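You operate a simulated robot arm through the tools that you are given. There is no shell and no other tool. Be economical: measure what you need, move in short steps, check, and stop when the job is done.

The job below is to be done with a simulated two-armed robot. You get a single attempt, and the scene is never put back.

Task
Take the lid off the grey can marked "OIL" on the top of the wooden bench and lay it down there. Then take the grey rag from the small grey shelf and leave it on top of the orange roll on the top of the shelf under the grey switch. Then close the drawer of the unwind table. Then close the drawer of the rewind table. Then take the red rag and leave it on the spot under the drain spout. Do these in the order given.

It is judged by the outcome, as a careful person would: the job done as asked, and still so three seconds after it is handed in. It fails if anything else is knocked over, pushed out of place, dropped, spilled or broken. Lids that push on must go on centred and level and be pressed home; caps that screw on are set level and turned clockwise until they are tight.

Robot
Two 7-joint arms with fingered hands on one trunk, on a base that drives. Base frame: it is fixed to the floor where the robot stands at the start and does not move with it; the origin is under the middle of the robot, x ahead of it, y to its left, z up; the surface under the hand at the start is at about z = 800. Lengths are in mm, angles in degrees, forces in N, time in s.
The left shoulder is at the start at [109, 173, 1076], the right one opposite. With the tool pointing down near the work surface each hand reaches from about 480 to 840 mm from the robot's upright axis, wherever it stands, measured 20 degrees to its own side. Places, roughly: drawer of the rewind table [-8300, -11000, 700]; drawer of the unwind table [-8300, -14100, 700]; grey can [750, 0, 750]; grey rag (7x10x4 cm) [-6400, -4700, 500]; orange roll (11x12x10 cm) [-8100, -3800, 900]; red rag (7x10x4 cm) [-8200, -8300, 400]; spot under the drain spout (20x20 cm) [-8240, -7800, 360]. Payload 3.5 kg a hand.
The TCP of each hand is the grasp point between the finger pads, 30 mm short of the fingertips. In the tool frame z runs along the fingers and y along their closing line. Largest opening 104 mm; the body of the gripper starts 35 mm behind the TCP. The gripper is a hand of 3 fingers: y runs from the thumb to the fingers, the wrist lies at [-15, -104, -178] in the tool frame, and closing takes about 1.5 s.
Orientation is that of the tool frame in the base frame, as a unit quaternion [w, x, y, z]. With the fingers straight down and the wrist toward the robot, the tool's x, y and z point along [0, 1, 0], [1, 0, 0] and [0, 0, -1] of the base frame.

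Tools
- The arms move only by the tool nudge_tool. It takes "left_steps", "right_steps" or both (then of equal length, played together; a hand with none holds still); each is a list of rows, each a list of 2 entries, a list of its own where there are three numbers: the shift along the tool's x, y, z in units of 200 mm (1.0 is 200 mm), then the turn, a rotation vector about the tool's x, y, z in units of 180 degrees (1.0 is 180 degrees). In form: [[[dx, dy, dz], [wx, wy, wz]], ...]. A call has 1 to 12 rows; each row is the pose to reach, as a shift and turn from the pose commanded when the call began, along the tool's axes at that moment. "left_hand" and "right_hand" are, for a hand that has rows, the gripper command, from -1 (shut) to 1 (fully open), values between in proportion, set as the call begins (left out, the last holds). A call with a number of a shift or a turn outside -1 to 1 is refused whole. A row lasts 0.2 s, in which the tool goes at most 50 mm and 8.6 degrees; a call with a longer step from one row to the next is refused whole, and so is a gripper value outside its range. Where a pose cannot be reached the arm comes as near as it can. A force on the tool above 40 N (or 10 N above the force at the start of the call, whichever is more), or a blocked arm, ends the call early, and 0.2 s more pass. Each finger travels about 72 mm/s and halts on what it meets, pressing with about 28 N; the grip force reading is that of the motor and also rises with nothing between the fingers. The clock runs only during rows and for 0.2 s after the last one: add rows that repeat a pose to give the fingers time. The reply holds the time, the measured pose of the TCP, the force on the tool along the base axes, the opening and the grip force, in the units named above and with some noise, with the torque about the TCP (base axes, N m) and any sound that the robot's microphone picked up, and new pictures: "views" is both (left out), scene, wrist or none (wrist: the cameras of the hands that moved).
- Cameras (640 x 400 px; columns grow to the right, rows downward): "scene" is now at [208.5, -32.2, 1250.9]; the picture's right is [-0.36, -0.93, 0.00], its down [-0.50, 0.20, -0.84] and it looks along [0.79, -0.31, -0.53] (base axes); focal length 290 px, centre (320, 200). "left" rides on the left gripper at [-64, -94, -117] in its tool frame; the picture's right is [-0.72, -0.33, 0.61], its down [0.64, -0.65, 0.40] and it looks along [0.27, 0.68, 0.68] (tool axes); focal length 238 px, centre (320, 200). "right" rides on the right gripper at [64, -94, -117] in its tool frame; the picture's right is [-0.72, 0.33, -0.61], its down [-0.64, -0.65, 0.40] and it looks along [-0.27, 0.68, 0.68] (tool axes); focal length 238 px, centre (320, 200). There is no depth. A picture from a camera that has moved, and an enlarged one, comes with that camera's place and axes in the base frame and with its lens.
- raise_lower(by): slides the trunk up (or, below 0, down) by that many mm; the arms and the scene camera ride with it, the base frame stays. It gives what a move gives, with no picture.
- base_move(legs): drives the robot by 1 to 6 legs, each [ahead, left, turn to the left] in mm, mm and degrees, along the robot's own axes; the way and the turn of a leg run together, so that a leg with both is an arc; at most 1500 mm and 180 degrees a leg. The arms and the cameras ride along, it lands a little off, and it stops where it bumps. It gives what a move gives, and a new picture of the scene camera.
- finger_targets(index, middle, thumb_bend, thumb_turn, hand): sets how far each is bent, from 0 (flat) to 1 (curled in); at 0.3 the hand is open as for a grip, at 0.7 the pads meet at the TCP. One left out holds its place. A second passes; each finger stops where it meets its share of the squeeze, and holds until it gets a number again. A gripper value or a shape takes the hand back. It gives what a move gives, with no picture; readings hold the bend of each and the force on the fingers (four entries, about 0 where the hand has none), thumb and palm. thumb_turn goes from beside the hand (0) to across from the fingers (1), as for a grip.
- grasp_type(shape, hand): the hand has 3 fingers and takes this shape, open, in about a second: jaw (thumb against the fingers, like two jaws); tri (thumb and two fingers); tip (a fingertip pinch); poke (one finger out to press); point (the index stretched); flat (the hand flat); cup (the hand cupped); fist (a fist). The gripper value then closes the fingers along that shape, each until it touches; the sizes above hold for jaw. It gives what a move gives, with no picture.
- aim_head(pan, tilt): turns the head with the scene camera to pan (to the left, within 86 degrees either way) and tilt (down, from -29 to 69), counted from straight ahead of the robot. It gives what a move gives, and a new picture of the scene camera.
- enlarge(camera, box): a new picture of the part [left, top, right, bottom] of that camera's present view, enlarged. It takes no simulated time.
- finish_job(): hands the job in; it is judged then, once.

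Go step by step. Nothing tells you exact positions but the pictures and the camera data: compare them with the known pose of the tool, close in by small moves and look again before you grip or let go. The budget is 165 turns and 260 pictures, counting those below and the enlarged ones. Unless the task says otherwise, let go and move clear before handing in, and close with one line.

The tools are called as a command line: name --argument value ..., lists and objects as JSON in quotes. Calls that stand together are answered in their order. nudge_tool: Moves the arms, as the interface text tells. Its arguments: {"type":"object","properties":{"left_steps":{"type":"array"},"left_hand":{"type":"number"},"right_steps":{"type":"array"},"right_hand":{"type":"number"},"views":{"type":"string","enum":["both","scene","wrist","none"]}},"required":[]} The other tools are called the same way: raise_lower (by) slides the trunk up or down; grasp_type (shape, hand) gives the hand a shape; finger_targets (index, middle, thumb_bend, thumb_turn, hand) moves the fingers one by one; base_move (legs) drives the base; aim_head (pan, tilt) turns the head that bears the scene camera; enlarge (camera, box) takes an enlarged picture of a part of a camera's view; finish_job () hands the job in.

At the start:

```text
time_s: 0.0
left_ee_pos: [563.3, 63.1, 1093.8]
left_tcp_rot: [0.001, 0.707, 0.707, 0.001]
left_ft_force: [0.6, 0.6, 0.0]
left_moment: [0.0, -0.02, -0.03]
left_width: 103.5
left_grasp_force: 0.0
left_shape: jaw
left_bend: [0.3, 0.3, 0.3, 0.98]
left_finger forces: [0.1, 0.0, 0.0, 0.0, 0.1, 0.1]
right_ee_pos: [426.2, -295.5, 1112.9]
right_tcp_rot: [0.0, 0.707, 0.707, 0.0]
right_ft_force: [0.1, 0.1, 0.0]
right_moment: [-0.01, -0.01, -0.04]
right_width: 103.6
right_grasp_force: 0.1
right_shape: jaw
right_bend: [0.3, 0.3, 0.3, 0.98]
right_finger forces: [0.0, 0.0, 0.1, 0.0, 0.0, 0.1]
trunk travel left (down, up): [-175.0, 579.0]
robot x, y, heading: [0.4, 1.4, -0.1]
head pan, tilt: [-21.4, 32.3]
```

scene: 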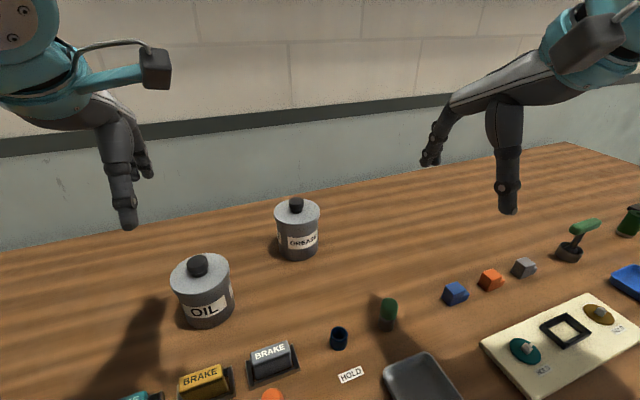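
right: 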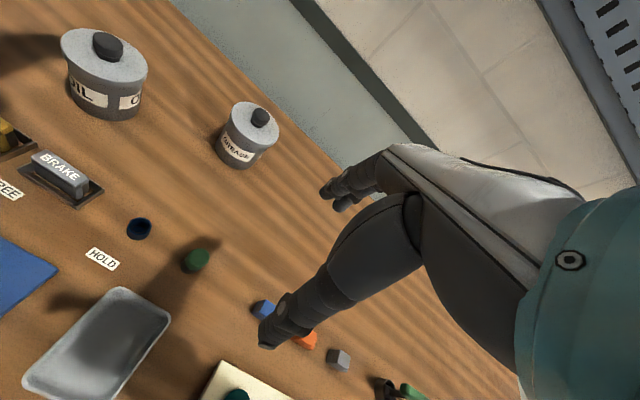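
left: 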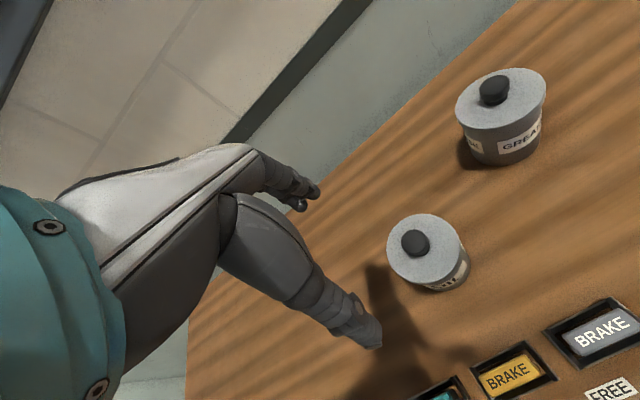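

The OIL can's lid knob triangulates to about [597, 28, 914]. I'll take an enlarged look before moving the left hand above it.

enlarge --camera "left" --box '[350, 190, 510, 310]'

enlarge --camera "scene" --box '[140, 230, 300, 350]'

```text
3.33 times, centred on (430, 250) of left
camera zoom: at [469.9, -1.1, 1210.9], right [-0.33, -0.72, -0.61], down [-0.65, 0.64, -0.4], along [0.68, 0.27, -0.68], focal length 794 px, centre (-47, 33)
```

zoom: 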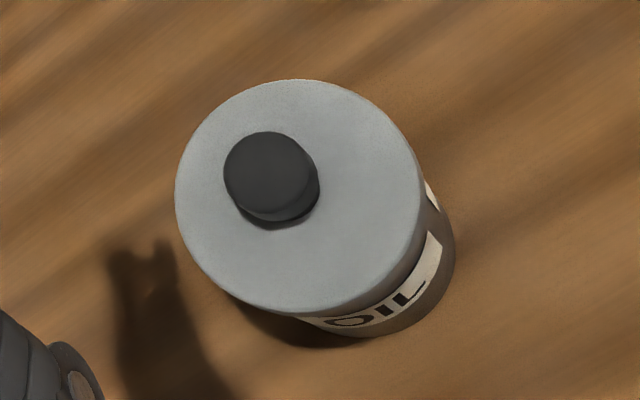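

```text
3.33 times, centred on (220, 290) of scene
camera zoom: at [208.5, -32.2, 1250.9], right [-0.36, -0.93, 0.0], down [-0.5, 0.2, -0.84], along [0.79, -0.31, -0.53], focal length 966 px, centre (653, -100)
```

zoom: 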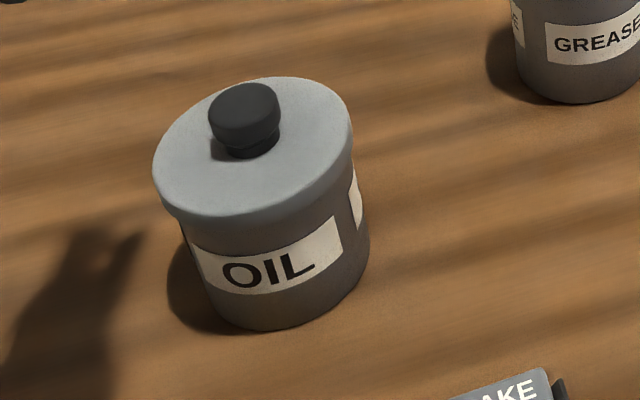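

The knob's top is at about [598, 26, 920] and roughly 33 mm wide. I'll move the left hand to just above it.

nudge_tool --left_steps '[[[-0.06, 0.06, 0.1], [0, 0, 0]], [[-0.12, 0.12, 0.25], [0, 0, 0]], [[-0.183, 0.175, 0.42], [0, 0, 0]], [[-0.183, 0.175, 0.52], [0, 0, 0]], [[-0.183, 0.175, 0.52], [0, 0, 0]]]' --left_hand 0.3

```text
time_s: 1.2
left_ee_pos: [599.6, 25.8, 989.3]
left_tcp_rot: [0.0, 0.707, 0.707, 0.0]
left_ft_force: [0.4, 0.2, 0.7]
left_moment: [0.03, -0.02, 0.04]
left_width: 68.0
left_grasp_force: 0.0
left_shape: jaw
left_bend: [0.28, 0.39, 0.62, 1.0]
left_finger forces: [0.0, 0.1, 0.1, 0.0, 0.0, 0.0]
right_ee_pos: [424.6, -295.7, 1112.5]
right_tcp_rot: [0.0, 0.707, 0.707, 0.0]
right_ft_force: [0.1, -0.5, -0.1]
right_moment: [-0.01, 0.03, 0.0]
right_width: 103.3
right_grasp_force: 0.1
right_shape: jaw
right_bend: [0.3, 0.3, 0.3, 0.98]
right_finger forces: [0.1, 0.0, 0.0, 0.0, 0.1, 0.0]
trunk travel left (down, up): [-175.0, 579.0]
robot x, y, heading: [0.8, 1.1, 0.1]
head pan, tilt: [-21.4, 32.3]
camera scene: at [208.4, -32.2, 1250.9], right [-0.36, -0.93, 0.0], down [-0.5, 0.2, -0.84], along [0.79, -0.31, -0.53], focal length 290 px, centre (320, 200)
camera left: at [505.6, -38.1, 1105.8], right [-0.33, -0.72, -0.61], down [-0.65, 0.64, -0.4], along [0.68, 0.27, -0.68], focal length 238 px, centre (320, 200)
```

scene: 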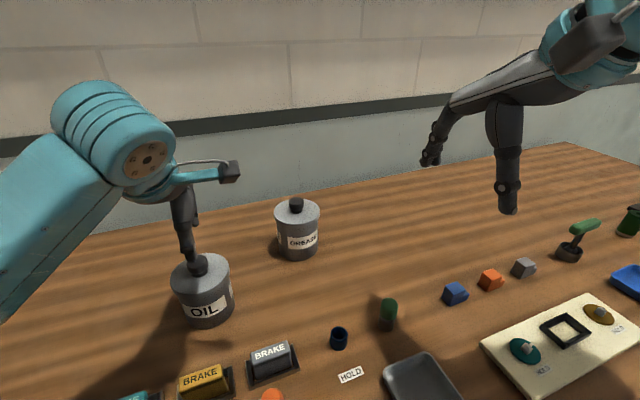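
left: 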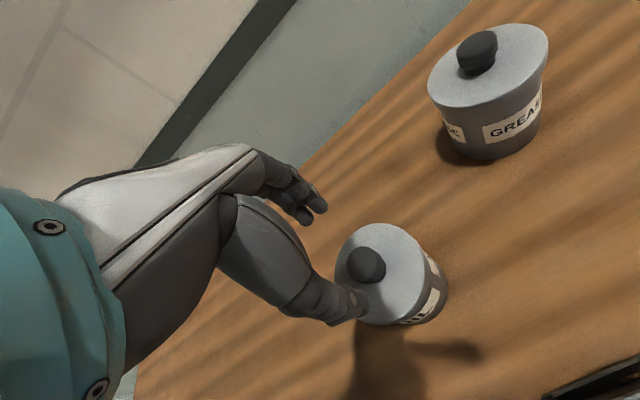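

The knob is directly below the hand. I'll open the hand a bit more and descend until the fingertips just bracket the knob.

nudge_tool --left_steps '[[[0, 0, 0], [0, 0, 0]], [[0, 0, 0.1], [0, 0, 0]], [[0, 0, 0.2], [0, 0, 0]], [[0, 0, 0.25], [0, 0, 0]], [[0, 0, 0.27], [0, 0, 0]], [[0, 0, 0.27], [0, 0, 0]]]' --left_hand 0.6

enlarge --camera "scene" --box '[140, 200, 300, 320]'

```text
time_s: 2.6
left_ee_pos: [597.6, 25.1, 936.0]
left_tcp_rot: [0.001, 0.707, 0.707, 0.0]
left_ft_force: [-0.8, 0.0, 0.2]
left_moment: [0.0, -0.01, 0.0]
left_width: 82.8
left_grasp_force: 0.1
left_shape: jaw
left_bend: [0.27, 0.34, 0.5, 0.99]
left_finger forces: [0.0, 0.1, 0.0, 0.0, 0.0, 0.0]
right_ee_pos: [424.4, -295.0, 1112.8]
right_tcp_rot: [-0.001, 0.706, 0.708, 0.0]
right_ft_force: [1.2, 0.7, 0.8]
right_moment: [0.03, -0.05, 0.02]
right_width: 103.6
right_grasp_force: 0.1
right_shape: jaw
right_bend: [0.3, 0.3, 0.3, 0.98]
right_finger forces: [0.0, 0.0, 0.0, 0.1, 0.0, 0.1]
trunk travel left (down, up): [-175.0, 579.0]
robot x, y, heading: [3.3, 3.4, -0.2]
head pan, tilt: [-21.4, 32.3]
camera scene: at [208.5, -32.2, 1250.9], right [-0.36, -0.93, 0.0], down [-0.5, 0.2, -0.84], along [0.79, -0.31, -0.53], focal length 290 px, centre (320, 200)
camera left: at [504.7, -38.4, 1052.9], right [-0.33, -0.72, -0.61], down [-0.65, 0.64, -0.4], along [0.68, 0.27, -0.68], focal length 238 px, centre (320, 200)
```

scene: 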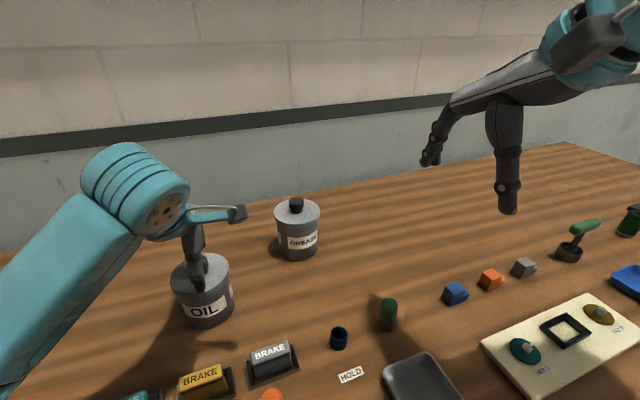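
left: 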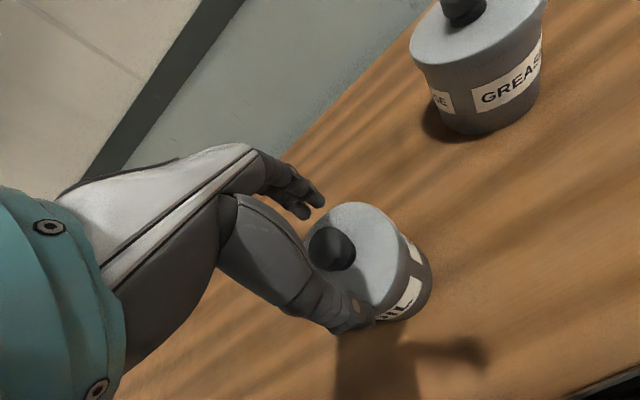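

```text
3.33 times, centred on (220, 260) of scene
camera zoom: at [208.5, -32.2, 1250.9], right [-0.36, -0.93, 0.0], down [-0.5, 0.2, -0.84], along [0.79, -0.31, -0.53], focal length 966 px, centre (653, 0)
```

zoom: 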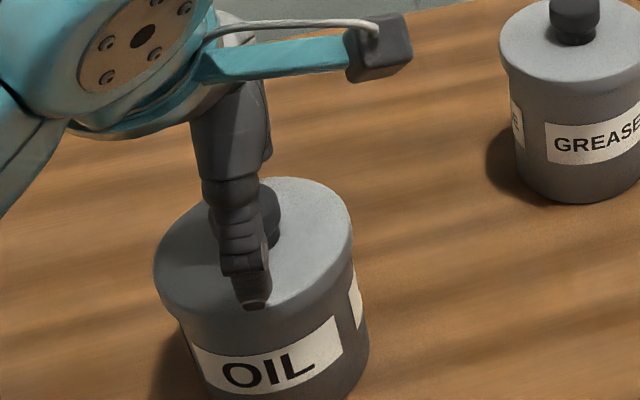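

The thumb is in line with the knob, and the tips are a little above the lid. I'll lower 4 mm more and close.

nudge_tool --left_steps '[[[0, 0, 0.02], [0, 0, 0]], [[0, 0, 0.02], [0, 0, 0]], [[0, 0, 0.02], [0, 0, 0]], [[0, 0, 0.02], [0, 0, 0]], [[0, 0, 0.02], [0, 0, 0]], [[0, 0, 0.02], [0, 0, 0]], [[0, 0, 0.02], [0, 0, 0]], [[0, 0, 0.02], [0, 0, 0]], [[0, 0, 0.02], [0, 0, 0]]]' --left_hand -1 --views "wrist"

enlarge --camera "scene" --box '[140, 200, 300, 320]'

```text
time_s: 4.6
left_ee_pos: [599.2, 26.0, 931.8]
left_tcp_rot: [0.0, 0.707, 0.707, 0.0]
left_ft_force: [-0.4, -0.2, -0.5]
left_moment: [-0.01, -0.05, 0.0]
left_width: 22.1
left_grasp_force: 28.1
left_shape: jaw
left_bend: [0.73, 0.58, 0.74, 1.0]
left_finger forces: [14.8, 9.4, 0.0, 0.0, 24.4, 0.0]
right_ee_pos: [425.5, -295.7, 1112.8]
right_tcp_rot: [0.001, 0.707, 0.707, 0.0]
right_ft_force: [-0.2, 0.9, 0.1]
right_moment: [0.04, 0.01, -0.01]
right_width: 103.6
right_grasp_force: 0.1
right_shape: jaw
right_bend: [0.3, 0.3, 0.3, 0.98]
right_finger forces: [0.0, 0.0, 0.0, 0.0, 0.1, 0.0]
trunk travel left (down, up): [-175.0, 579.0]
robot x, y, heading: [1.0, -1.4, 0.1]
head pan, tilt: [-21.4, 32.3]
camera left: at [505.0, -38.1, 1048.9], right [-0.33, -0.72, -0.61], down [-0.65, 0.64, -0.4], along [0.68, 0.27, -0.68], focal length 238 px, centre (320, 200)
```

left: 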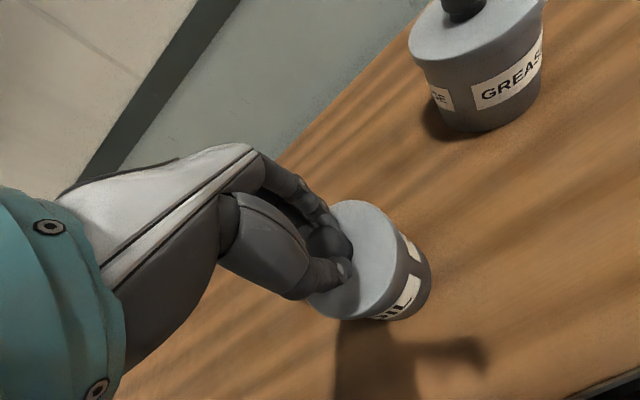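

```text
3.33 times, centred on (220, 260) of scene
camera zoom: at [208.6, -32.2, 1250.9], right [-0.36, -0.93, 0.0], down [-0.5, 0.2, -0.84], along [0.79, -0.31, -0.53], focal length 966 px, centre (653, 0)
```

zoom: 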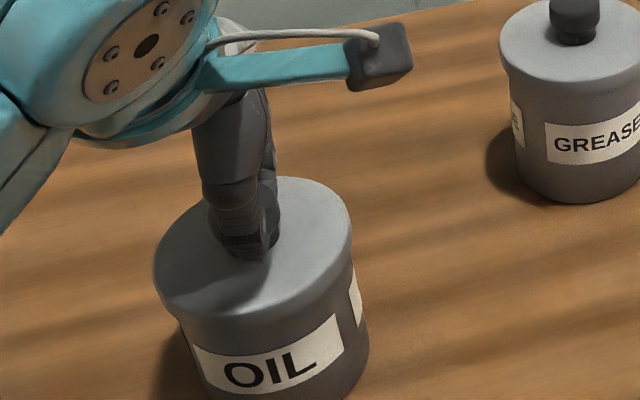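

The knob is gripped. I'll lift slowly.

nudge_tool --left_steps '[[[0, 0, -0.02], [0, 0, 0]], [[0, 0, -0.05], [0, 0, 0]], [[0, 0, -0.1], [0, 0, 0]], [[0, 0, -0.15], [0, 0, 0]], [[0, 0, -0.2], [0, 0, 0]], [[0, 0, -0.2], [0, 0, 0]]]'

```text
time_s: 6.0
left_ee_pos: [600.3, 26.0, 972.4]
left_tcp_rot: [0.0, 0.707, 0.707, -0.001]
left_ft_force: [0.8, -0.4, -2.2]
left_moment: [0.01, 0.0, 0.01]
left_width: 22.2
left_grasp_force: 27.8
left_shape: jaw
left_bend: [0.73, 0.58, 0.75, 1.0]
left_finger forces: [14.7, 9.6, 0.0, 0.1, 24.5, 0.1]
right_ee_pos: [423.8, -295.9, 1112.7]
right_tcp_rot: [0.0, 0.707, 0.707, 0.001]
right_ft_force: [0.1, 0.0, -1.1]
right_moment: [-0.03, 0.01, 0.01]
right_width: 103.5
right_grasp_force: 0.1
right_shape: jaw
right_bend: [0.3, 0.3, 0.3, 0.98]
right_finger forces: [0.0, 0.1, 0.0, 0.0, 0.0, 0.1]
trunk travel left (down, up): [-175.0, 579.0]
robot x, y, heading: [-1.9, -1.9, 0.1]
head pan, tilt: [-21.4, 32.3]
camera scene: at [208.7, -32.2, 1250.9], right [-0.36, -0.93, 0.0], down [-0.5, 0.2, -0.84], along [0.79, -0.31, -0.54], focal length 290 px, centre (320, 200)
camera left: at [505.3, -37.4, 1088.8], right [-0.33, -0.72, -0.61], down [-0.65, 0.64, -0.4], along [0.68, 0.27, -0.68], focal length 238 px, centre (320, 200)
```

scene: 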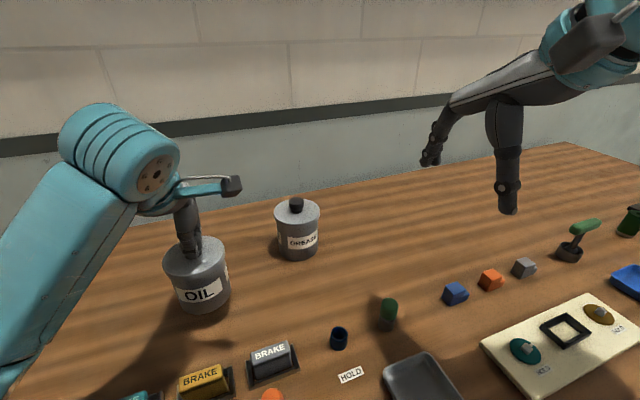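
left: 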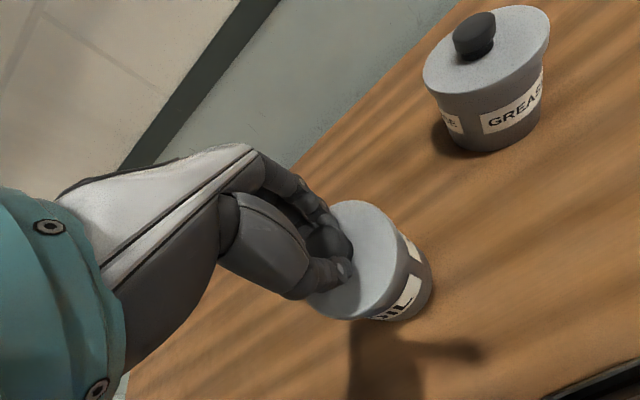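

The whole can came up with the lid, so the lid is tight and the body must be held. I'll raise the can a bit more and bring the right hand level from the right side to grip its body.

nudge_tool --left_steps '[[[0, 0, -0.05], [0, 0, 0]], [[0, 0, -0.1], [0, 0, 0]], [[0, 0, -0.15], [0, 0, 0]], [[0, 0, -0.2], [0, 0, 0]], [[0, 0, -0.25], [0, 0, 0]], [[0, 0, -0.3], [0, 0, 0]], [[0, 0, -0.3], [0, 0, 0]], [[0, 0, -0.3], [0, 0, 0]], [[0, 0, -0.3], [0, 0, 0]], [[0, 0, -0.3], [0, 0, 0]]]' --right_steps '[[[0.05, 0.1, 0.05], [0, 0.043, 0]], [[0.1, 0.2, 0.1], [0, 0.086, 0]], [[0.2, 0.3, 0.2], [0, 0.13, 0]], [[0.3, 0.4, 0.3], [0, 0.173, 0]], [[0.42, 0.5, 0.42], [0, 0.216, 0]], [[0.55, 0.6, 0.54], [0, 0.26, 0]], [[0.68, 0.7, 0.66], [0, 0.303, 0]], [[0.8, 0.8, 0.76], [0, 0.346, 0]], [[0.9, 0.875, 0.815], [0, 0.389, 0]], [[0.9, 0.875, 0.815], [0, 0.389, 0]]]' --right_hand 1

```text
time_s: 8.2
left_ee_pos: [598.8, 26.2, 1032.0]
left_tcp_rot: [0.0, 0.707, 0.707, 0.0]
left_ft_force: [0.4, -1.4, -1.7]
left_moment: [-0.04, -0.01, -0.02]
left_width: 22.2
left_grasp_force: 28.2
left_shape: jaw
left_bend: [0.73, 0.58, 0.75, 1.0]
left_finger forces: [14.6, 9.6, 0.0, 0.0, 24.4, 0.0]
right_ee_pos: [601.2, -116.6, 951.6]
right_tcp_rot: [-0.406, 0.579, 0.58, 0.406]
right_ft_force: [-0.3, 0.3, -0.3]
right_moment: [0.0, 0.01, -0.03]
right_width: 104.0
right_grasp_force: 0.0
right_shape: jaw
right_bend: [0.3, 0.3, 0.3, 0.98]
right_finger forces: [0.0, 0.1, 0.1, 0.0, 0.1, 0.1]
trunk travel left (down, up): [-175.0, 579.0]
robot x, y, heading: [-4.4, -1.2, 0.0]
head pan, tilt: [-21.4, 32.3]
camera scene: at [208.5, -32.3, 1250.9], right [-0.36, -0.93, 0.0], down [-0.5, 0.2, -0.84], along [0.79, -0.31, -0.53], focal length 290 px, centre (320, 200)
camera right: at [505.9, -203.4, 1050.1], right [0.33, -0.82, -0.47], down [-0.65, 0.16, -0.74], along [0.68, 0.55, -0.48], focal length 238 px, centre (320, 200)
camera left: at [504.3, -37.5, 1149.1], right [-0.33, -0.72, -0.61], down [-0.65, 0.64, -0.4], along [0.68, 0.27, -0.68], focal length 238 px, centre (320, 200)
```

scene: 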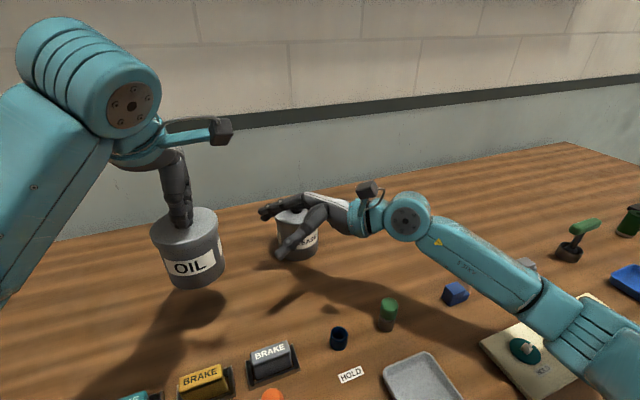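
right: 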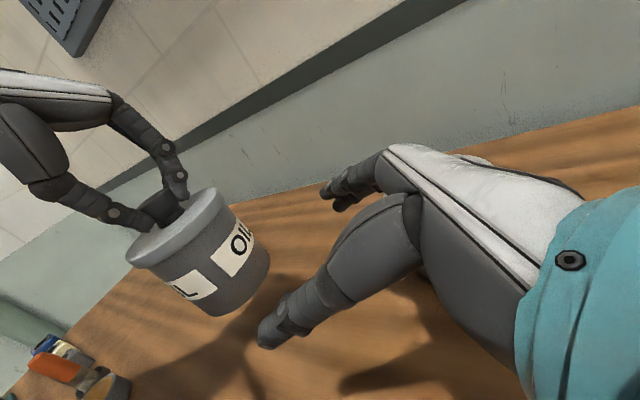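
left: 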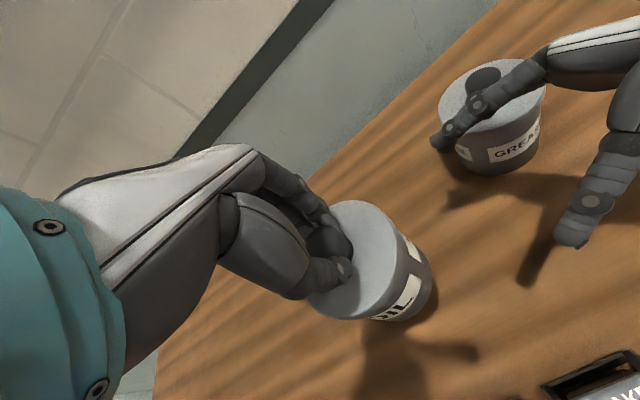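

The can hangs level and the right hand is aligned in x. I'll slide the open right hand around the body.

nudge_tool --right_steps '[[[0.04, 0, 0.13], [0, 0, 0]], [[0.08, -0.005, 0.26], [0, 0, 0]], [[0.12, -0.01, 0.38], [0, 0, 0]], [[0.15, -0.01, 0.48], [0, 0, 0]], [[0.15, -0.01, 0.48], [0, 0, 0]]]'

```text
time_s: 9.4
left_ee_pos: [599.3, 26.9, 1032.2]
left_tcp_rot: [-0.001, 0.707, 0.707, 0.0]
left_ft_force: [0.3, -0.8, -2.6]
left_moment: [0.02, -0.03, 0.03]
left_width: 22.1
left_grasp_force: 28.5
left_shape: jaw
left_bend: [0.73, 0.58, 0.75, 1.0]
left_finger forces: [14.6, 9.6, 0.0, 0.1, 24.6, 0.0]
right_ee_pos: [596.1, -16.2, 946.6]
right_tcp_rot: [-0.406, 0.58, 0.579, 0.406]
right_ft_force: [0.7, 0.0, -0.3]
right_moment: [0.03, 0.0, -0.01]
right_width: 103.6
right_grasp_force: 0.0
right_shape: jaw
right_bend: [0.3, 0.3, 0.3, 0.98]
right_finger forces: [0.0, 0.1, 0.1, 0.0, 0.0, 0.0]
trunk travel left (down, up): [-175.0, 579.0]
robot x, y, heading: [-1.5, 1.2, 0.0]
head pan, tilt: [-21.4, 32.3]
camera scene: at [208.6, -32.3, 1250.9], right [-0.36, -0.93, 0.0], down [-0.5, 0.2, -0.84], along [0.79, -0.31, -0.53], focal length 290 px, centre (320, 200)
camera right: at [502.3, -103.2, 1045.2], right [0.33, -0.82, -0.47], down [-0.65, 0.16, -0.74], along [0.68, 0.55, -0.48], focal length 238 px, centre (320, 200)
```

scene: 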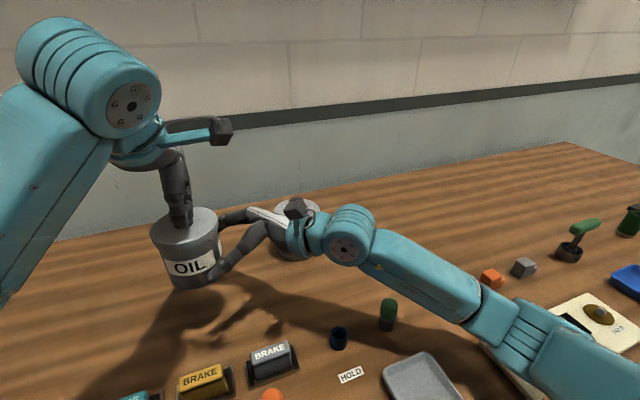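
right: 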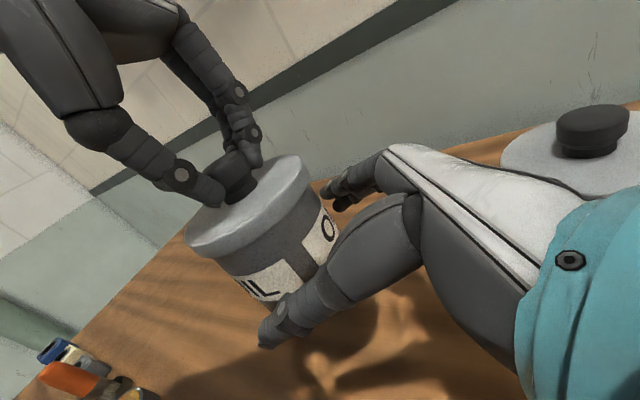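

The fingers straddle the body. I'll slide on to the diameter and close.

nudge_tool --right_steps '[[[0.034, 0.005, 0.094], [0, 0, 0]], [[0.07, 0.012, 0.188], [0, 0, 0]], [[0.07, 0.012, 0.188], [0, 0, 0]]]'

enlarge --camera "scene" --box '[120, 170, 300, 305]'

```text
time_s: 10.2
left_ee_pos: [599.3, 27.6, 1031.7]
left_tcp_rot: [0.0, 0.707, 0.708, 0.001]
left_ft_force: [-0.7, 2.2, -1.8]
left_moment: [0.09, 0.04, 0.04]
left_width: 22.1
left_grasp_force: 28.0
left_shape: jaw
left_bend: [0.73, 0.58, 0.75, 1.0]
left_finger forces: [14.0, 10.1, 0.0, 0.1, 24.9, 0.1]
right_ee_pos: [598.5, 24.0, 946.0]
right_tcp_rot: [-0.406, 0.579, 0.579, 0.406]
right_ft_force: [0.9, -1.0, 0.6]
right_moment: [0.04, 0.05, -0.07]
right_width: 103.7
right_grasp_force: 0.0
right_shape: jaw
right_bend: [0.3, 0.3, 0.3, 0.98]
right_finger forces: [1.4, 0.0, 0.1, 0.0, 0.0, 0.0]
trunk travel left (down, up): [-175.0, 579.0]
robot x, y, heading: [1.4, -0.1, 0.2]
head pan, tilt: [-21.4, 32.3]
camera scene: at [208.6, -32.3, 1250.9], right [-0.36, -0.93, 0.0], down [-0.5, 0.2, -0.84], along [0.79, -0.31, -0.53], focal length 290 px, centre (320, 200)
camera right: at [505.0, -63.7, 1045.3], right [0.33, -0.82, -0.47], down [-0.65, 0.16, -0.74], along [0.68, 0.55, -0.48], focal length 238 px, centre (320, 200)
```

scene: 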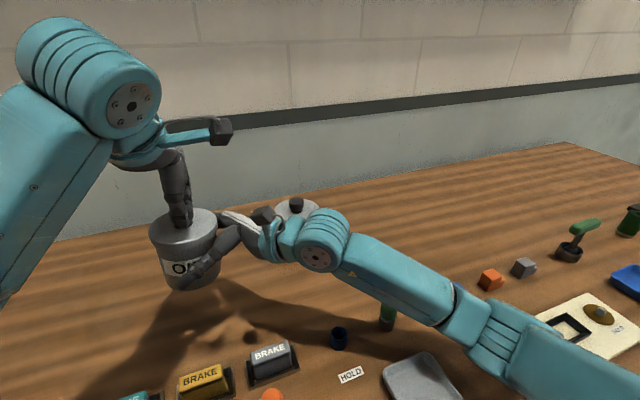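
right: 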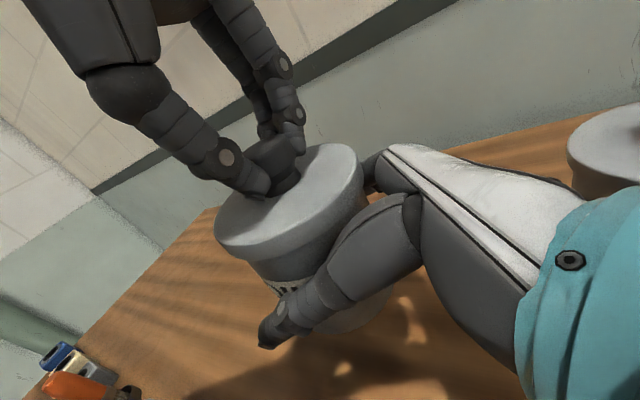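

```text
2.96 times, centred on (210, 238) of scene
camera zoom: at [208.6, -32.3, 1250.9], right [-0.36, -0.93, 0.0], down [-0.5, 0.2, -0.84], along [0.79, -0.31, -0.53], focal length 859 px, centre (646, 89)
```

zoom: 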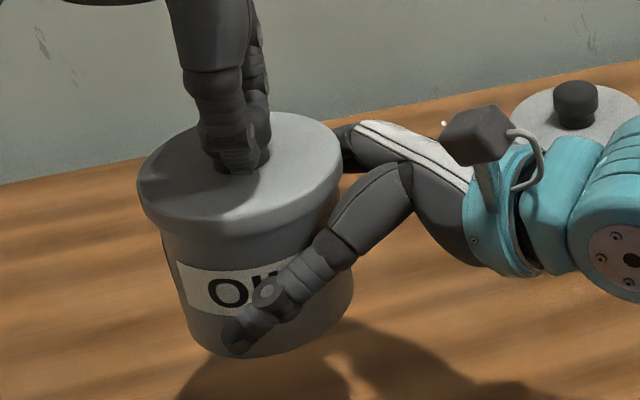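

The hand is in as far as the palm permits (slight touch). I'll back off a few mm, then close on the body.

nudge_tool --right_steps '[[[-0.012, 0, -0.033], [0, 0, 0]], [[-0.012, 0, -0.033], [0, 0, 0]], [[-0.012, 0, -0.033], [0, 0, 0]], [[-0.012, 0, -0.033], [0, 0, 0]], [[-0.012, 0, -0.033], [0, 0, 0]], [[-0.012, 0, -0.033], [0, 0, 0]]]' --right_hand -1 --views "wrist"

enlarge --camera "scene" --box '[120, 170, 300, 305]'

```text
time_s: 11.6
left_ee_pos: [598.3, 25.9, 1032.0]
left_tcp_rot: [0.0, 0.707, 0.707, 0.001]
left_ft_force: [-2.5, -0.5, -2.1]
left_moment: [-0.06, 0.03, -0.04]
left_width: 21.8
left_grasp_force: 28.1
left_shape: jaw
left_bend: [0.73, 0.58, 0.75, 1.0]
left_finger forces: [15.1, 8.8, 0.1, 0.0, 26.1, 0.1]
right_ee_pos: [599.1, 16.5, 946.4]
right_tcp_rot: [-0.405, 0.579, 0.579, 0.406]
right_ft_force: [3.2, 0.5, -0.1]
right_moment: [0.0, 0.1, 0.02]
right_width: 79.4
right_grasp_force: 27.9
right_shape: jaw
right_bend: [0.34, 0.36, 0.57, 0.99]
right_finger forces: [24.3, 9.6, 0.1, 0.0, 31.3, 0.0]
trunk travel left (down, up): [-175.0, 579.0]
robot x, y, heading: [-0.2, -3.9, -0.1]
head pan, tilt: [-21.4, 32.3]
camera right: at [505.4, -70.9, 1045.0], right [0.33, -0.82, -0.47], down [-0.65, 0.16, -0.74], along [0.68, 0.55, -0.48], focal length 238 px, centre (320, 200)
```

right: 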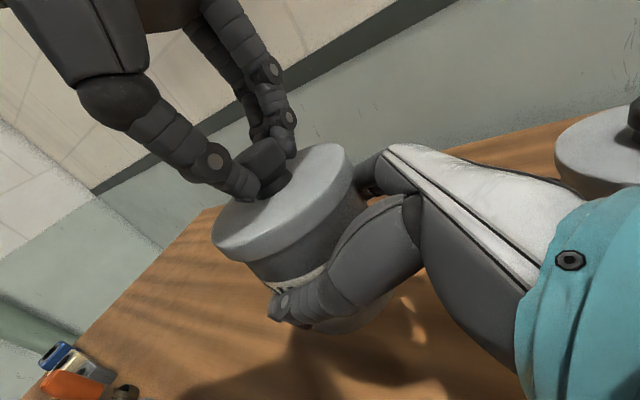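

```text
2.96 times, centred on (210, 238) of scene
camera zoom: at [208.7, -32.2, 1250.9], right [-0.36, -0.93, 0.0], down [-0.5, 0.2, -0.84], along [0.79, -0.31, -0.53], focal length 859 px, centre (646, 89)
```

zoom: 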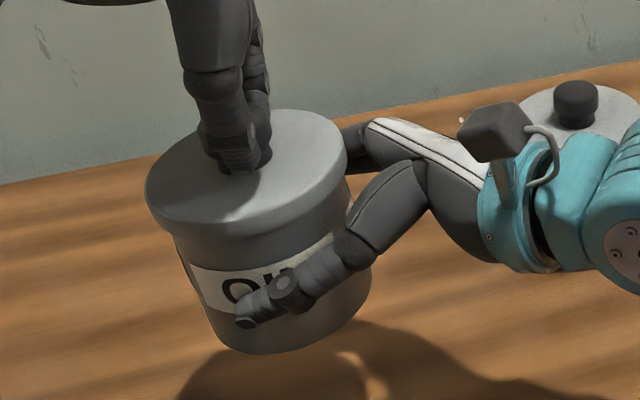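

The body is held firmly. Now I'll pull the lid straight up with the left hand in small steps.

nudge_tool --left_steps '[[[0, 0, -0.02], [0, 0, 0]], [[0, 0, -0.04], [0, 0, 0]], [[0, 0, -0.06], [0, 0, 0]], [[0, 0, -0.08], [0, 0, 0]], [[0, 0, -0.1], [0, 0, 0]]]' --views "wrist"

enlarge --camera "scene" --box '[120, 170, 300, 305]'

```text
time_s: 12.8
left_ee_pos: [600.6, 26.6, 1051.0]
left_tcp_rot: [-0.001, 0.707, 0.707, 0.0]
left_ft_force: [0.1, 0.1, -0.7]
left_moment: [-0.01, 0.03, 0.02]
left_width: 22.0
left_grasp_force: 27.9
left_shape: jaw
left_bend: [0.73, 0.58, 0.75, 1.0]
left_finger forces: [15.2, 9.7, 0.0, 0.0, 24.9, 0.0]
right_ee_pos: [599.5, 17.0, 945.9]
right_tcp_rot: [-0.406, 0.578, 0.58, 0.406]
right_ft_force: [0.1, 0.2, -0.2]
right_moment: [-0.04, 0.0, 0.0]
right_width: 79.4
right_grasp_force: 28.4
right_shape: jaw
right_bend: [0.34, 0.36, 0.56, 0.99]
right_finger forces: [23.8, 10.2, 0.1, 0.1, 33.6, 0.1]
trunk travel left (down, up): [-175.0, 579.0]
robot x, y, heading: [1.1, -0.4, -0.0]
head pan, tilt: [-21.4, 32.3]
heard: snap
camera left: at [504.9, -37.6, 1168.7], right [-0.33, -0.72, -0.61], down [-0.65, 0.64, -0.4], along [0.68, 0.27, -0.68], focal length 238 px, centre (320, 200)
```

left: 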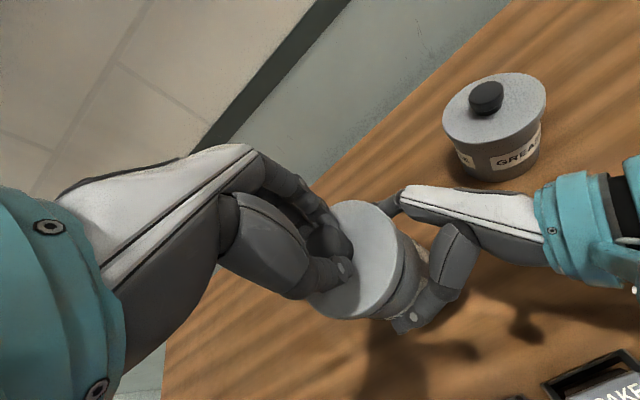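

```text
2.96 times, centred on (210, 238) of scene
camera zoom: at [208.6, -32.2, 1250.9], right [-0.36, -0.93, 0.0], down [-0.5, 0.2, -0.84], along [0.79, -0.31, -0.53], focal length 859 px, centre (646, 89)
```

zoom: 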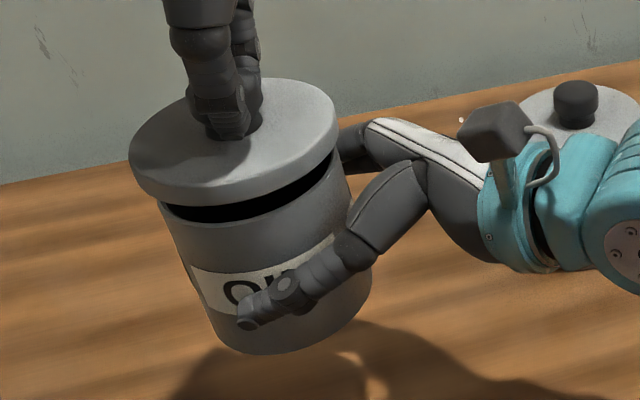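

A snap was heard and the lid is free. I'll lift it clear and move it aside to the left, while the right hand lowers the can back to its place.

nudge_tool --left_steps '[[[0, 0, -0.1], [0, 0, 0]], [[0, 0, -0.2], [0, 0, 0]], [[0.15, 0, -0.2], [0, 0, 0]], [[0.35, 0, -0.2], [0, 0, 0]], [[0.55, 0, -0.2], [0, 0, 0]], [[0.75, 0, -0.2], [0, 0, 0]], [[0.9, 0, -0.2], [0, 0, 0]], [[0.9, 0, -0.2], [0, 0, 0]]]' --views "none"

aim_head --pan 10 --tilt 35

```text
time_s: 14.6
left_ee_pos: [598.7, 204.4, 1090.5]
left_tcp_rot: [0.0, 0.707, 0.707, 0.0]
left_ft_force: [-0.2, -0.4, 0.5]
left_moment: [0.02, -0.02, 0.0]
left_width: 22.1
left_grasp_force: 27.7
left_shape: jaw
left_bend: [0.73, 0.58, 0.75, 1.0]
left_finger forces: [15.2, 9.7, 0.0, 0.1, 24.8, 0.1]
right_ee_pos: [598.9, 16.8, 945.4]
right_tcp_rot: [-0.405, 0.579, 0.579, 0.406]
right_ft_force: [-0.6, 0.3, -0.3]
right_moment: [0.0, 0.01, -0.02]
right_width: 79.2
right_grasp_force: 27.6
right_shape: jaw
right_bend: [0.34, 0.36, 0.56, 0.99]
right_finger forces: [23.8, 10.2, 0.0, 0.1, 33.6, 0.1]
trunk travel left (down, up): [-175.0, 579.0]
robot x, y, heading: [1.3, -3.1, 0.1]
head pan, tilt: [-21.4, 32.3]
```

```text
time_s: 15.6
left_ee_pos: [599.0, 205.0, 1091.2]
left_tcp_rot: [0.0, 0.707, 0.707, 0.001]
left_ft_force: [0.3, -0.5, -0.6]
left_moment: [0.01, 0.02, 0.0]
left_width: 22.0
left_grasp_force: 28.0
left_shape: jaw
left_bend: [0.73, 0.58, 0.75, 1.0]
left_finger forces: [15.2, 9.7, 0.0, 0.0, 24.8, 0.0]
right_ee_pos: [600.0, 17.3, 945.7]
right_tcp_rot: [-0.405, 0.58, 0.579, 0.406]
right_ft_force: [0.0, -0.4, 1.0]
right_moment: [0.02, -0.01, 0.0]
right_width: 79.3
right_grasp_force: 28.3
right_shape: jaw
right_bend: [0.34, 0.36, 0.56, 0.99]
right_finger forces: [23.8, 10.3, 0.0, 0.0, 33.6, 0.1]
trunk travel left (down, up): [-175.0, 579.0]
robot x, y, heading: [0.4, 2.0, 0.2]
head pan, tilt: [10.0, 35.0]
camera scene: at [212.1, 15.6, 1246.7], right [0.17, -0.98, 0.0], down [-0.56, -0.1, -0.82], along [0.81, 0.14, -0.57], focal length 290 px, centre (320, 200)
```

scene: 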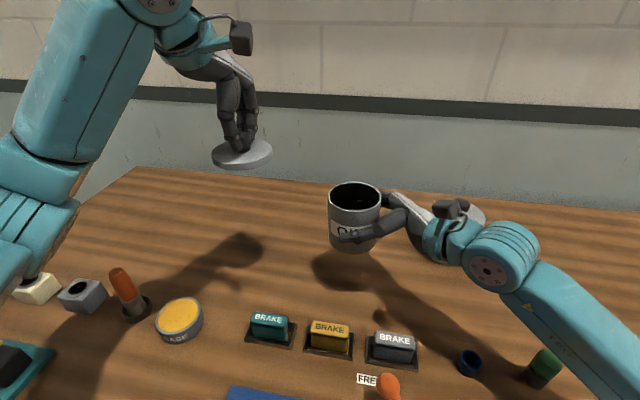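

The spot at [600, 205] is clear. I'll lower the can to its place with the right hand, and the lid most of the way with the left.

nudge_tool --left_steps '[[[0, 0, 0.15], [0, 0, 0]], [[0, 0, 0.3], [0, 0, 0]], [[0, 0, 0.45], [0, 0, 0]], [[0, 0, 0.6], [0, 0, 0]], [[0, 0, 0.75], [0, 0, 0]], [[0, 0, 0.85], [0, 0, 0]], [[0, 0, 0.9], [0, 0, 0]], [[0, 0, 0.9], [0, 0, 0]]]' --right_steps '[[[-0.09, 0, 0.0329], [0, 0, 0]], [[-0.18, 0, 0.0658], [0, 0, 0]], [[-0.27, 0, 0.0987], [0, 0, 0]], [[-0.35, 0, 0.128], [0, 0, 0]], [[-0.4, 0, 0.1463], [0, 0, 0]], [[-0.43, 0, 0.1573], [0, 0, 0]], [[-0.45, 0, 0.1645], [0, 0, 0]], [[-0.45, 0, 0.1645], [0, 0, 0]]]'

enlarge --camera "scene" --box '[200, 180, 440, 320]'

```text
time_s: 17.4
left_ee_pos: [598.6, 206.9, 910.6]
left_tcp_rot: [-0.001, 0.708, 0.707, -0.001]
left_ft_force: [-0.7, -0.9, 0.2]
left_moment: [0.01, 0.0, 0.03]
left_width: 21.9
left_grasp_force: 27.7
left_shape: jaw
left_bend: [0.73, 0.58, 0.75, 1.0]
left_finger forces: [15.3, 10.1, 0.1, 0.1, 24.7, 0.1]
right_ee_pos: [600.5, 19.5, 847.2]
right_tcp_rot: [-0.407, 0.58, 0.579, 0.405]
right_ft_force: [0.7, 0.0, 0.2]
right_moment: [0.03, 0.0, 0.02]
right_width: 79.4
right_grasp_force: 27.8
right_shape: jaw
right_bend: [0.34, 0.36, 0.56, 0.99]
right_finger forces: [23.9, 10.1, 0.0, 0.0, 33.3, 0.0]
trunk travel left (down, up): [-175.0, 579.0]
robot x, y, heading: [-1.3, -4.1, -0.1]
head pan, tilt: [10.0, 35.0]
camera scene: at [212.8, 15.4, 1246.3], right [0.17, -0.98, 0.0], down [-0.57, -0.1, -0.82], along [0.81, 0.14, -0.57], focal length 290 px, centre (320, 200)
camera right: at [507.0, -69.4, 947.0], right [0.32, -0.82, -0.47], down [-0.66, 0.16, -0.74], along [0.68, 0.55, -0.49], focal length 238 px, centre (320, 200)
camera left: at [504.9, 142.7, 1027.1], right [-0.33, -0.72, -0.61], down [-0.65, 0.64, -0.4], along [0.68, 0.27, -0.68], focal length 238 px, centre (320, 200)
```

scene: 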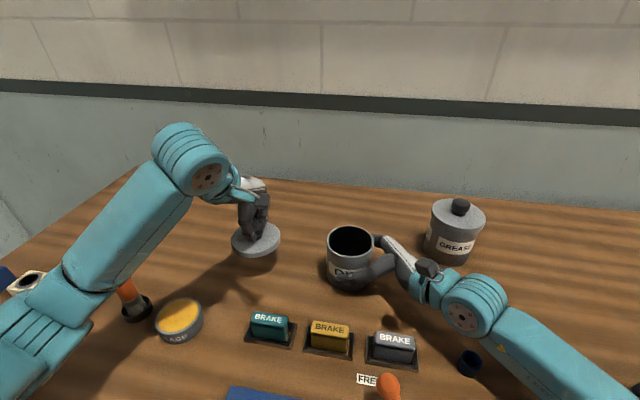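
right: 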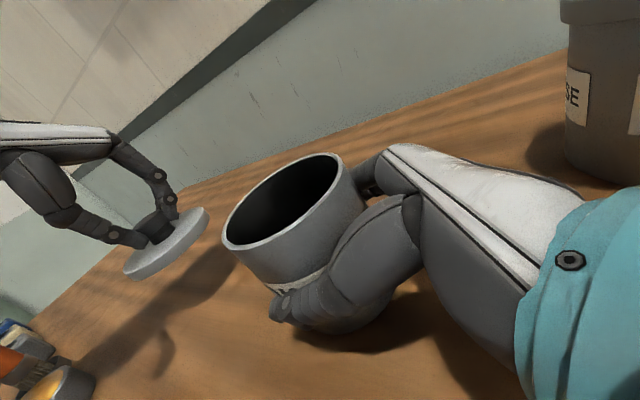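
left: 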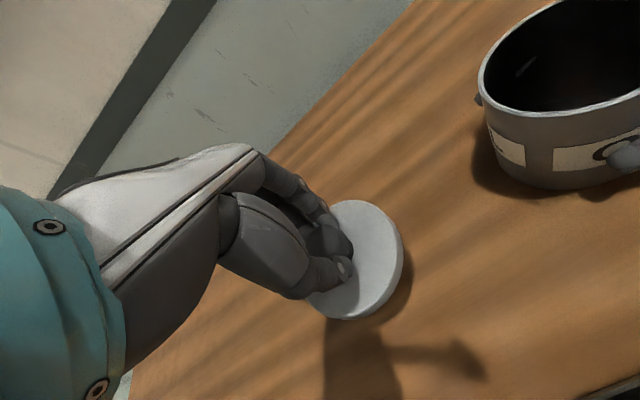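

```text
2.67 times, centred on (320, 250) of scene
camera zoom: at [212.8, 15.4, 1246.3], right [0.17, -0.98, 0.0], down [-0.57, -0.1, -0.82], along [0.81, 0.14, -0.57], focal length 773 px, centre (320, 67)
```

zoom: 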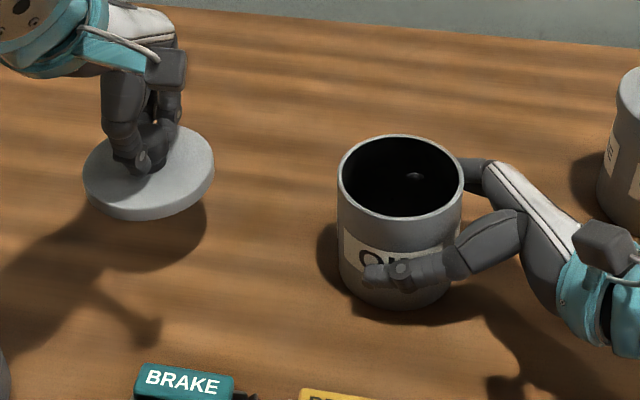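

Both are close to the bench. I'll lower further in small steps and watch the forces.

nudge_tool --left_steps '[[[0, 0, 0.03], [0, 0, 0]], [[0, 0, 0.06], [0, 0, 0]], [[0, 0, 0.09], [0, 0, 0]], [[0, 0, 0.12], [0, 0, 0]]]' --right_steps '[[[-0.005, 0, 0.0017], [0, 0, 0]], [[-0.01, 0, 0.0034], [0, 0, 0]], [[-0.014, 0, 0.005], [0, 0, 0]], [[-0.014, 0, 0.005], [0, 0, 0]]]' --views "none"

```text
time_s: 18.4
left_ee_pos: [598.2, 205.6, 888.6]
left_tcp_rot: [-0.001, 0.707, 0.707, 0.0]
left_ft_force: [-0.1, 0.2, -0.1]
left_moment: [0.01, -0.02, -0.01]
left_width: 21.9
left_grasp_force: 28.0
left_shape: jaw
left_bend: [0.73, 0.58, 0.75, 1.0]
left_finger forces: [15.5, 10.2, 0.0, 0.0, 24.6, 0.0]
right_ee_pos: [599.5, 17.9, 846.6]
right_tcp_rot: [-0.405, 0.579, 0.579, 0.406]
right_ft_force: [0.3, -1.2, 0.1]
right_moment: [0.05, 0.02, -0.03]
right_width: 79.2
right_grasp_force: 28.3
right_shape: jaw
right_bend: [0.34, 0.36, 0.56, 0.99]
right_finger forces: [24.2, 10.1, 0.1, 0.0, 33.4, 0.0]
trunk travel left (down, up): [-175.0, 579.0]
robot x, y, heading: [1.0, -2.9, 0.1]
head pan, tilt: [10.0, 35.0]
```

nudge_tool --left_steps '[[[0, 0, 0.02], [0, 0, 0]], [[0, 0, 0.04], [0, 0, 0]], [[0, 0, 0.055], [0, 0, 0]], [[0, 0, 0.07], [0, 0, 0]]]' --right_steps '[[[-0.003, 0, 0.001], [0, 0, 0]], [[-0.006, 0, 0.002], [0, 0, 0]], [[-0.009, 0, 0.003], [0, 0, 0]], [[-0.009, 0, 0.003], [0, 0, 0]]]' --views "wrist"

enlarge --camera "scene" --box '[200, 180, 440, 320]'

```text
time_s: 19.4
left_ee_pos: [598.6, 206.5, 874.4]
left_tcp_rot: [0.0, 0.707, 0.707, 0.0]
left_ft_force: [-0.3, 0.5, -0.7]
left_moment: [0.02, -0.01, 0.0]
left_width: 21.9
left_grasp_force: 27.7
left_shape: jaw
left_bend: [0.73, 0.58, 0.75, 1.0]
left_finger forces: [15.5, 10.1, 0.0, 0.0, 24.6, 0.0]
right_ee_pos: [600.2, 19.8, 845.4]
right_tcp_rot: [-0.406, 0.579, 0.579, 0.407]
right_ft_force: [0.4, -1.1, 3.5]
right_moment: [0.12, -0.04, -0.01]
right_width: 79.5
right_grasp_force: 28.0
right_shape: jaw
right_bend: [0.34, 0.36, 0.56, 0.99]
right_finger forces: [24.4, 9.5, 0.0, 0.0, 33.1, 0.0]
trunk travel left (down, up): [-175.0, 579.0]
robot x, y, heading: [3.2, 4.9, 0.0]
head pan, tilt: [10.0, 35.0]
camera right: at [505.8, -69.0, 944.7], right [0.33, -0.82, -0.47], down [-0.65, 0.16, -0.74], along [0.68, 0.55, -0.48], focal length 238 px, centre (320, 200)
camera left: at [504.1, 142.2, 991.7], right [-0.33, -0.72, -0.61], down [-0.65, 0.64, -0.4], along [0.68, 0.27, -0.68], focal length 238 px, centre (320, 200)
```

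right: 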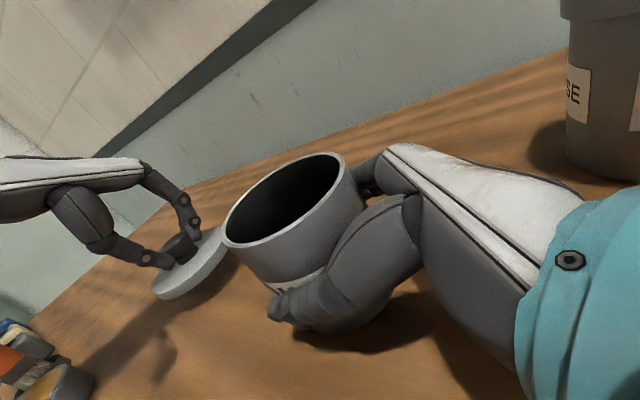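
left: 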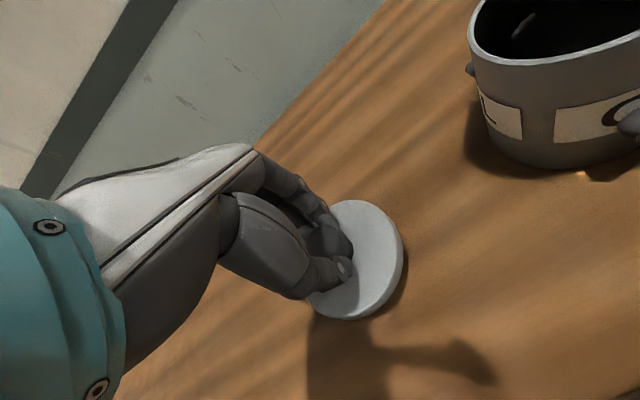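

```text
2.67 times, centred on (320, 250) of scene
camera zoom: at [211.5, 15.6, 1246.9], right [0.17, -0.98, 0.0], down [-0.56, -0.1, -0.82], along [0.81, 0.14, -0.57], focal length 773 px, centre (320, 67)
```

zoom: 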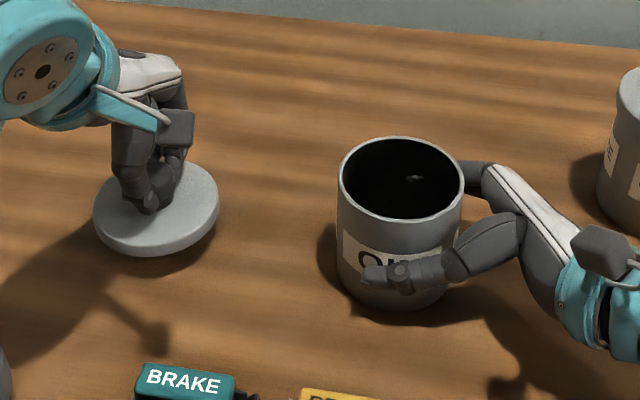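

The can rests on the bench (3.5 N upward). I'll open the right hand, and lower the lid further.

nudge_tool --left_steps '[[[0, 0, 0.01], [0, 0, 0]], [[0, 0, 0.02], [0, 0, 0]], [[0, 0, 0.03], [0, 0, 0]], [[0, 0, 0.04], [0, 0, 0]], [[0, 0, 0.04], [0, 0, 0]], [[0, 0, 0.04], [0, 0, 0]]]' --right_steps '[[[0, 0, 0], [0, 0, 0]], [[0, 0, 0], [0, 0, 0]], [[0, 0, 0], [0, 0, 0]], [[0, 0, 0], [0, 0, 0]], [[0, 0, 0], [0, 0, 0]], [[0, 0, 0], [0, 0, 0]]]' --right_hand 1 --views "none"

enlarge --camera "scene" --box '[200, 180, 440, 320]'

```text
time_s: 20.8
left_ee_pos: [599.2, 207.7, 865.5]
left_tcp_rot: [0.0, 0.707, 0.707, 0.0]
left_ft_force: [0.2, 0.2, -1.3]
left_moment: [-0.01, 0.01, 0.01]
left_width: 22.0
left_grasp_force: 27.4
left_shape: jaw
left_bend: [0.73, 0.58, 0.75, 1.0]
left_finger forces: [15.5, 10.1, 0.0, 0.1, 24.6, 0.0]
right_ee_pos: [599.4, 18.5, 845.4]
right_tcp_rot: [-0.406, 0.58, 0.579, 0.405]
right_ft_force: [-0.2, -0.5, -0.3]
right_moment: [0.01, -0.03, -0.02]
right_width: 103.4
right_grasp_force: 0.0
right_shape: jaw
right_bend: [0.3, 0.3, 0.3, 0.98]
right_finger forces: [0.1, 0.0, 0.1, 0.1, 0.0, 0.0]
trunk travel left (down, up): [-175.0, 579.0]
robot x, y, heading: [-1.3, 0.5, 0.1]
head pan, tilt: [10.0, 35.0]
```

```text
2.67 times, centred on (320, 250) of scene
camera zoom: at [211.9, 15.8, 1246.8], right [0.17, -0.98, 0.0], down [-0.56, -0.1, -0.82], along [0.81, 0.14, -0.57], focal length 773 px, centre (320, 67)
```

zoom: 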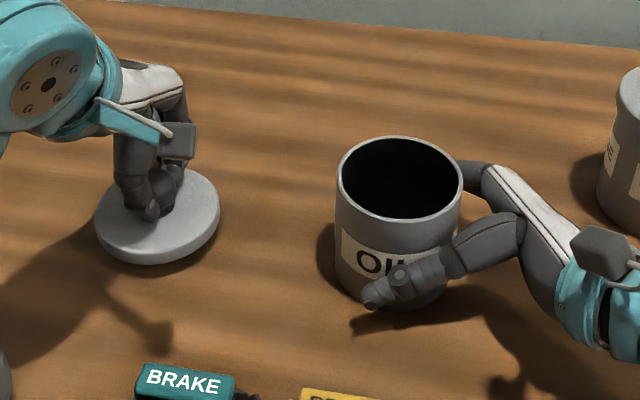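

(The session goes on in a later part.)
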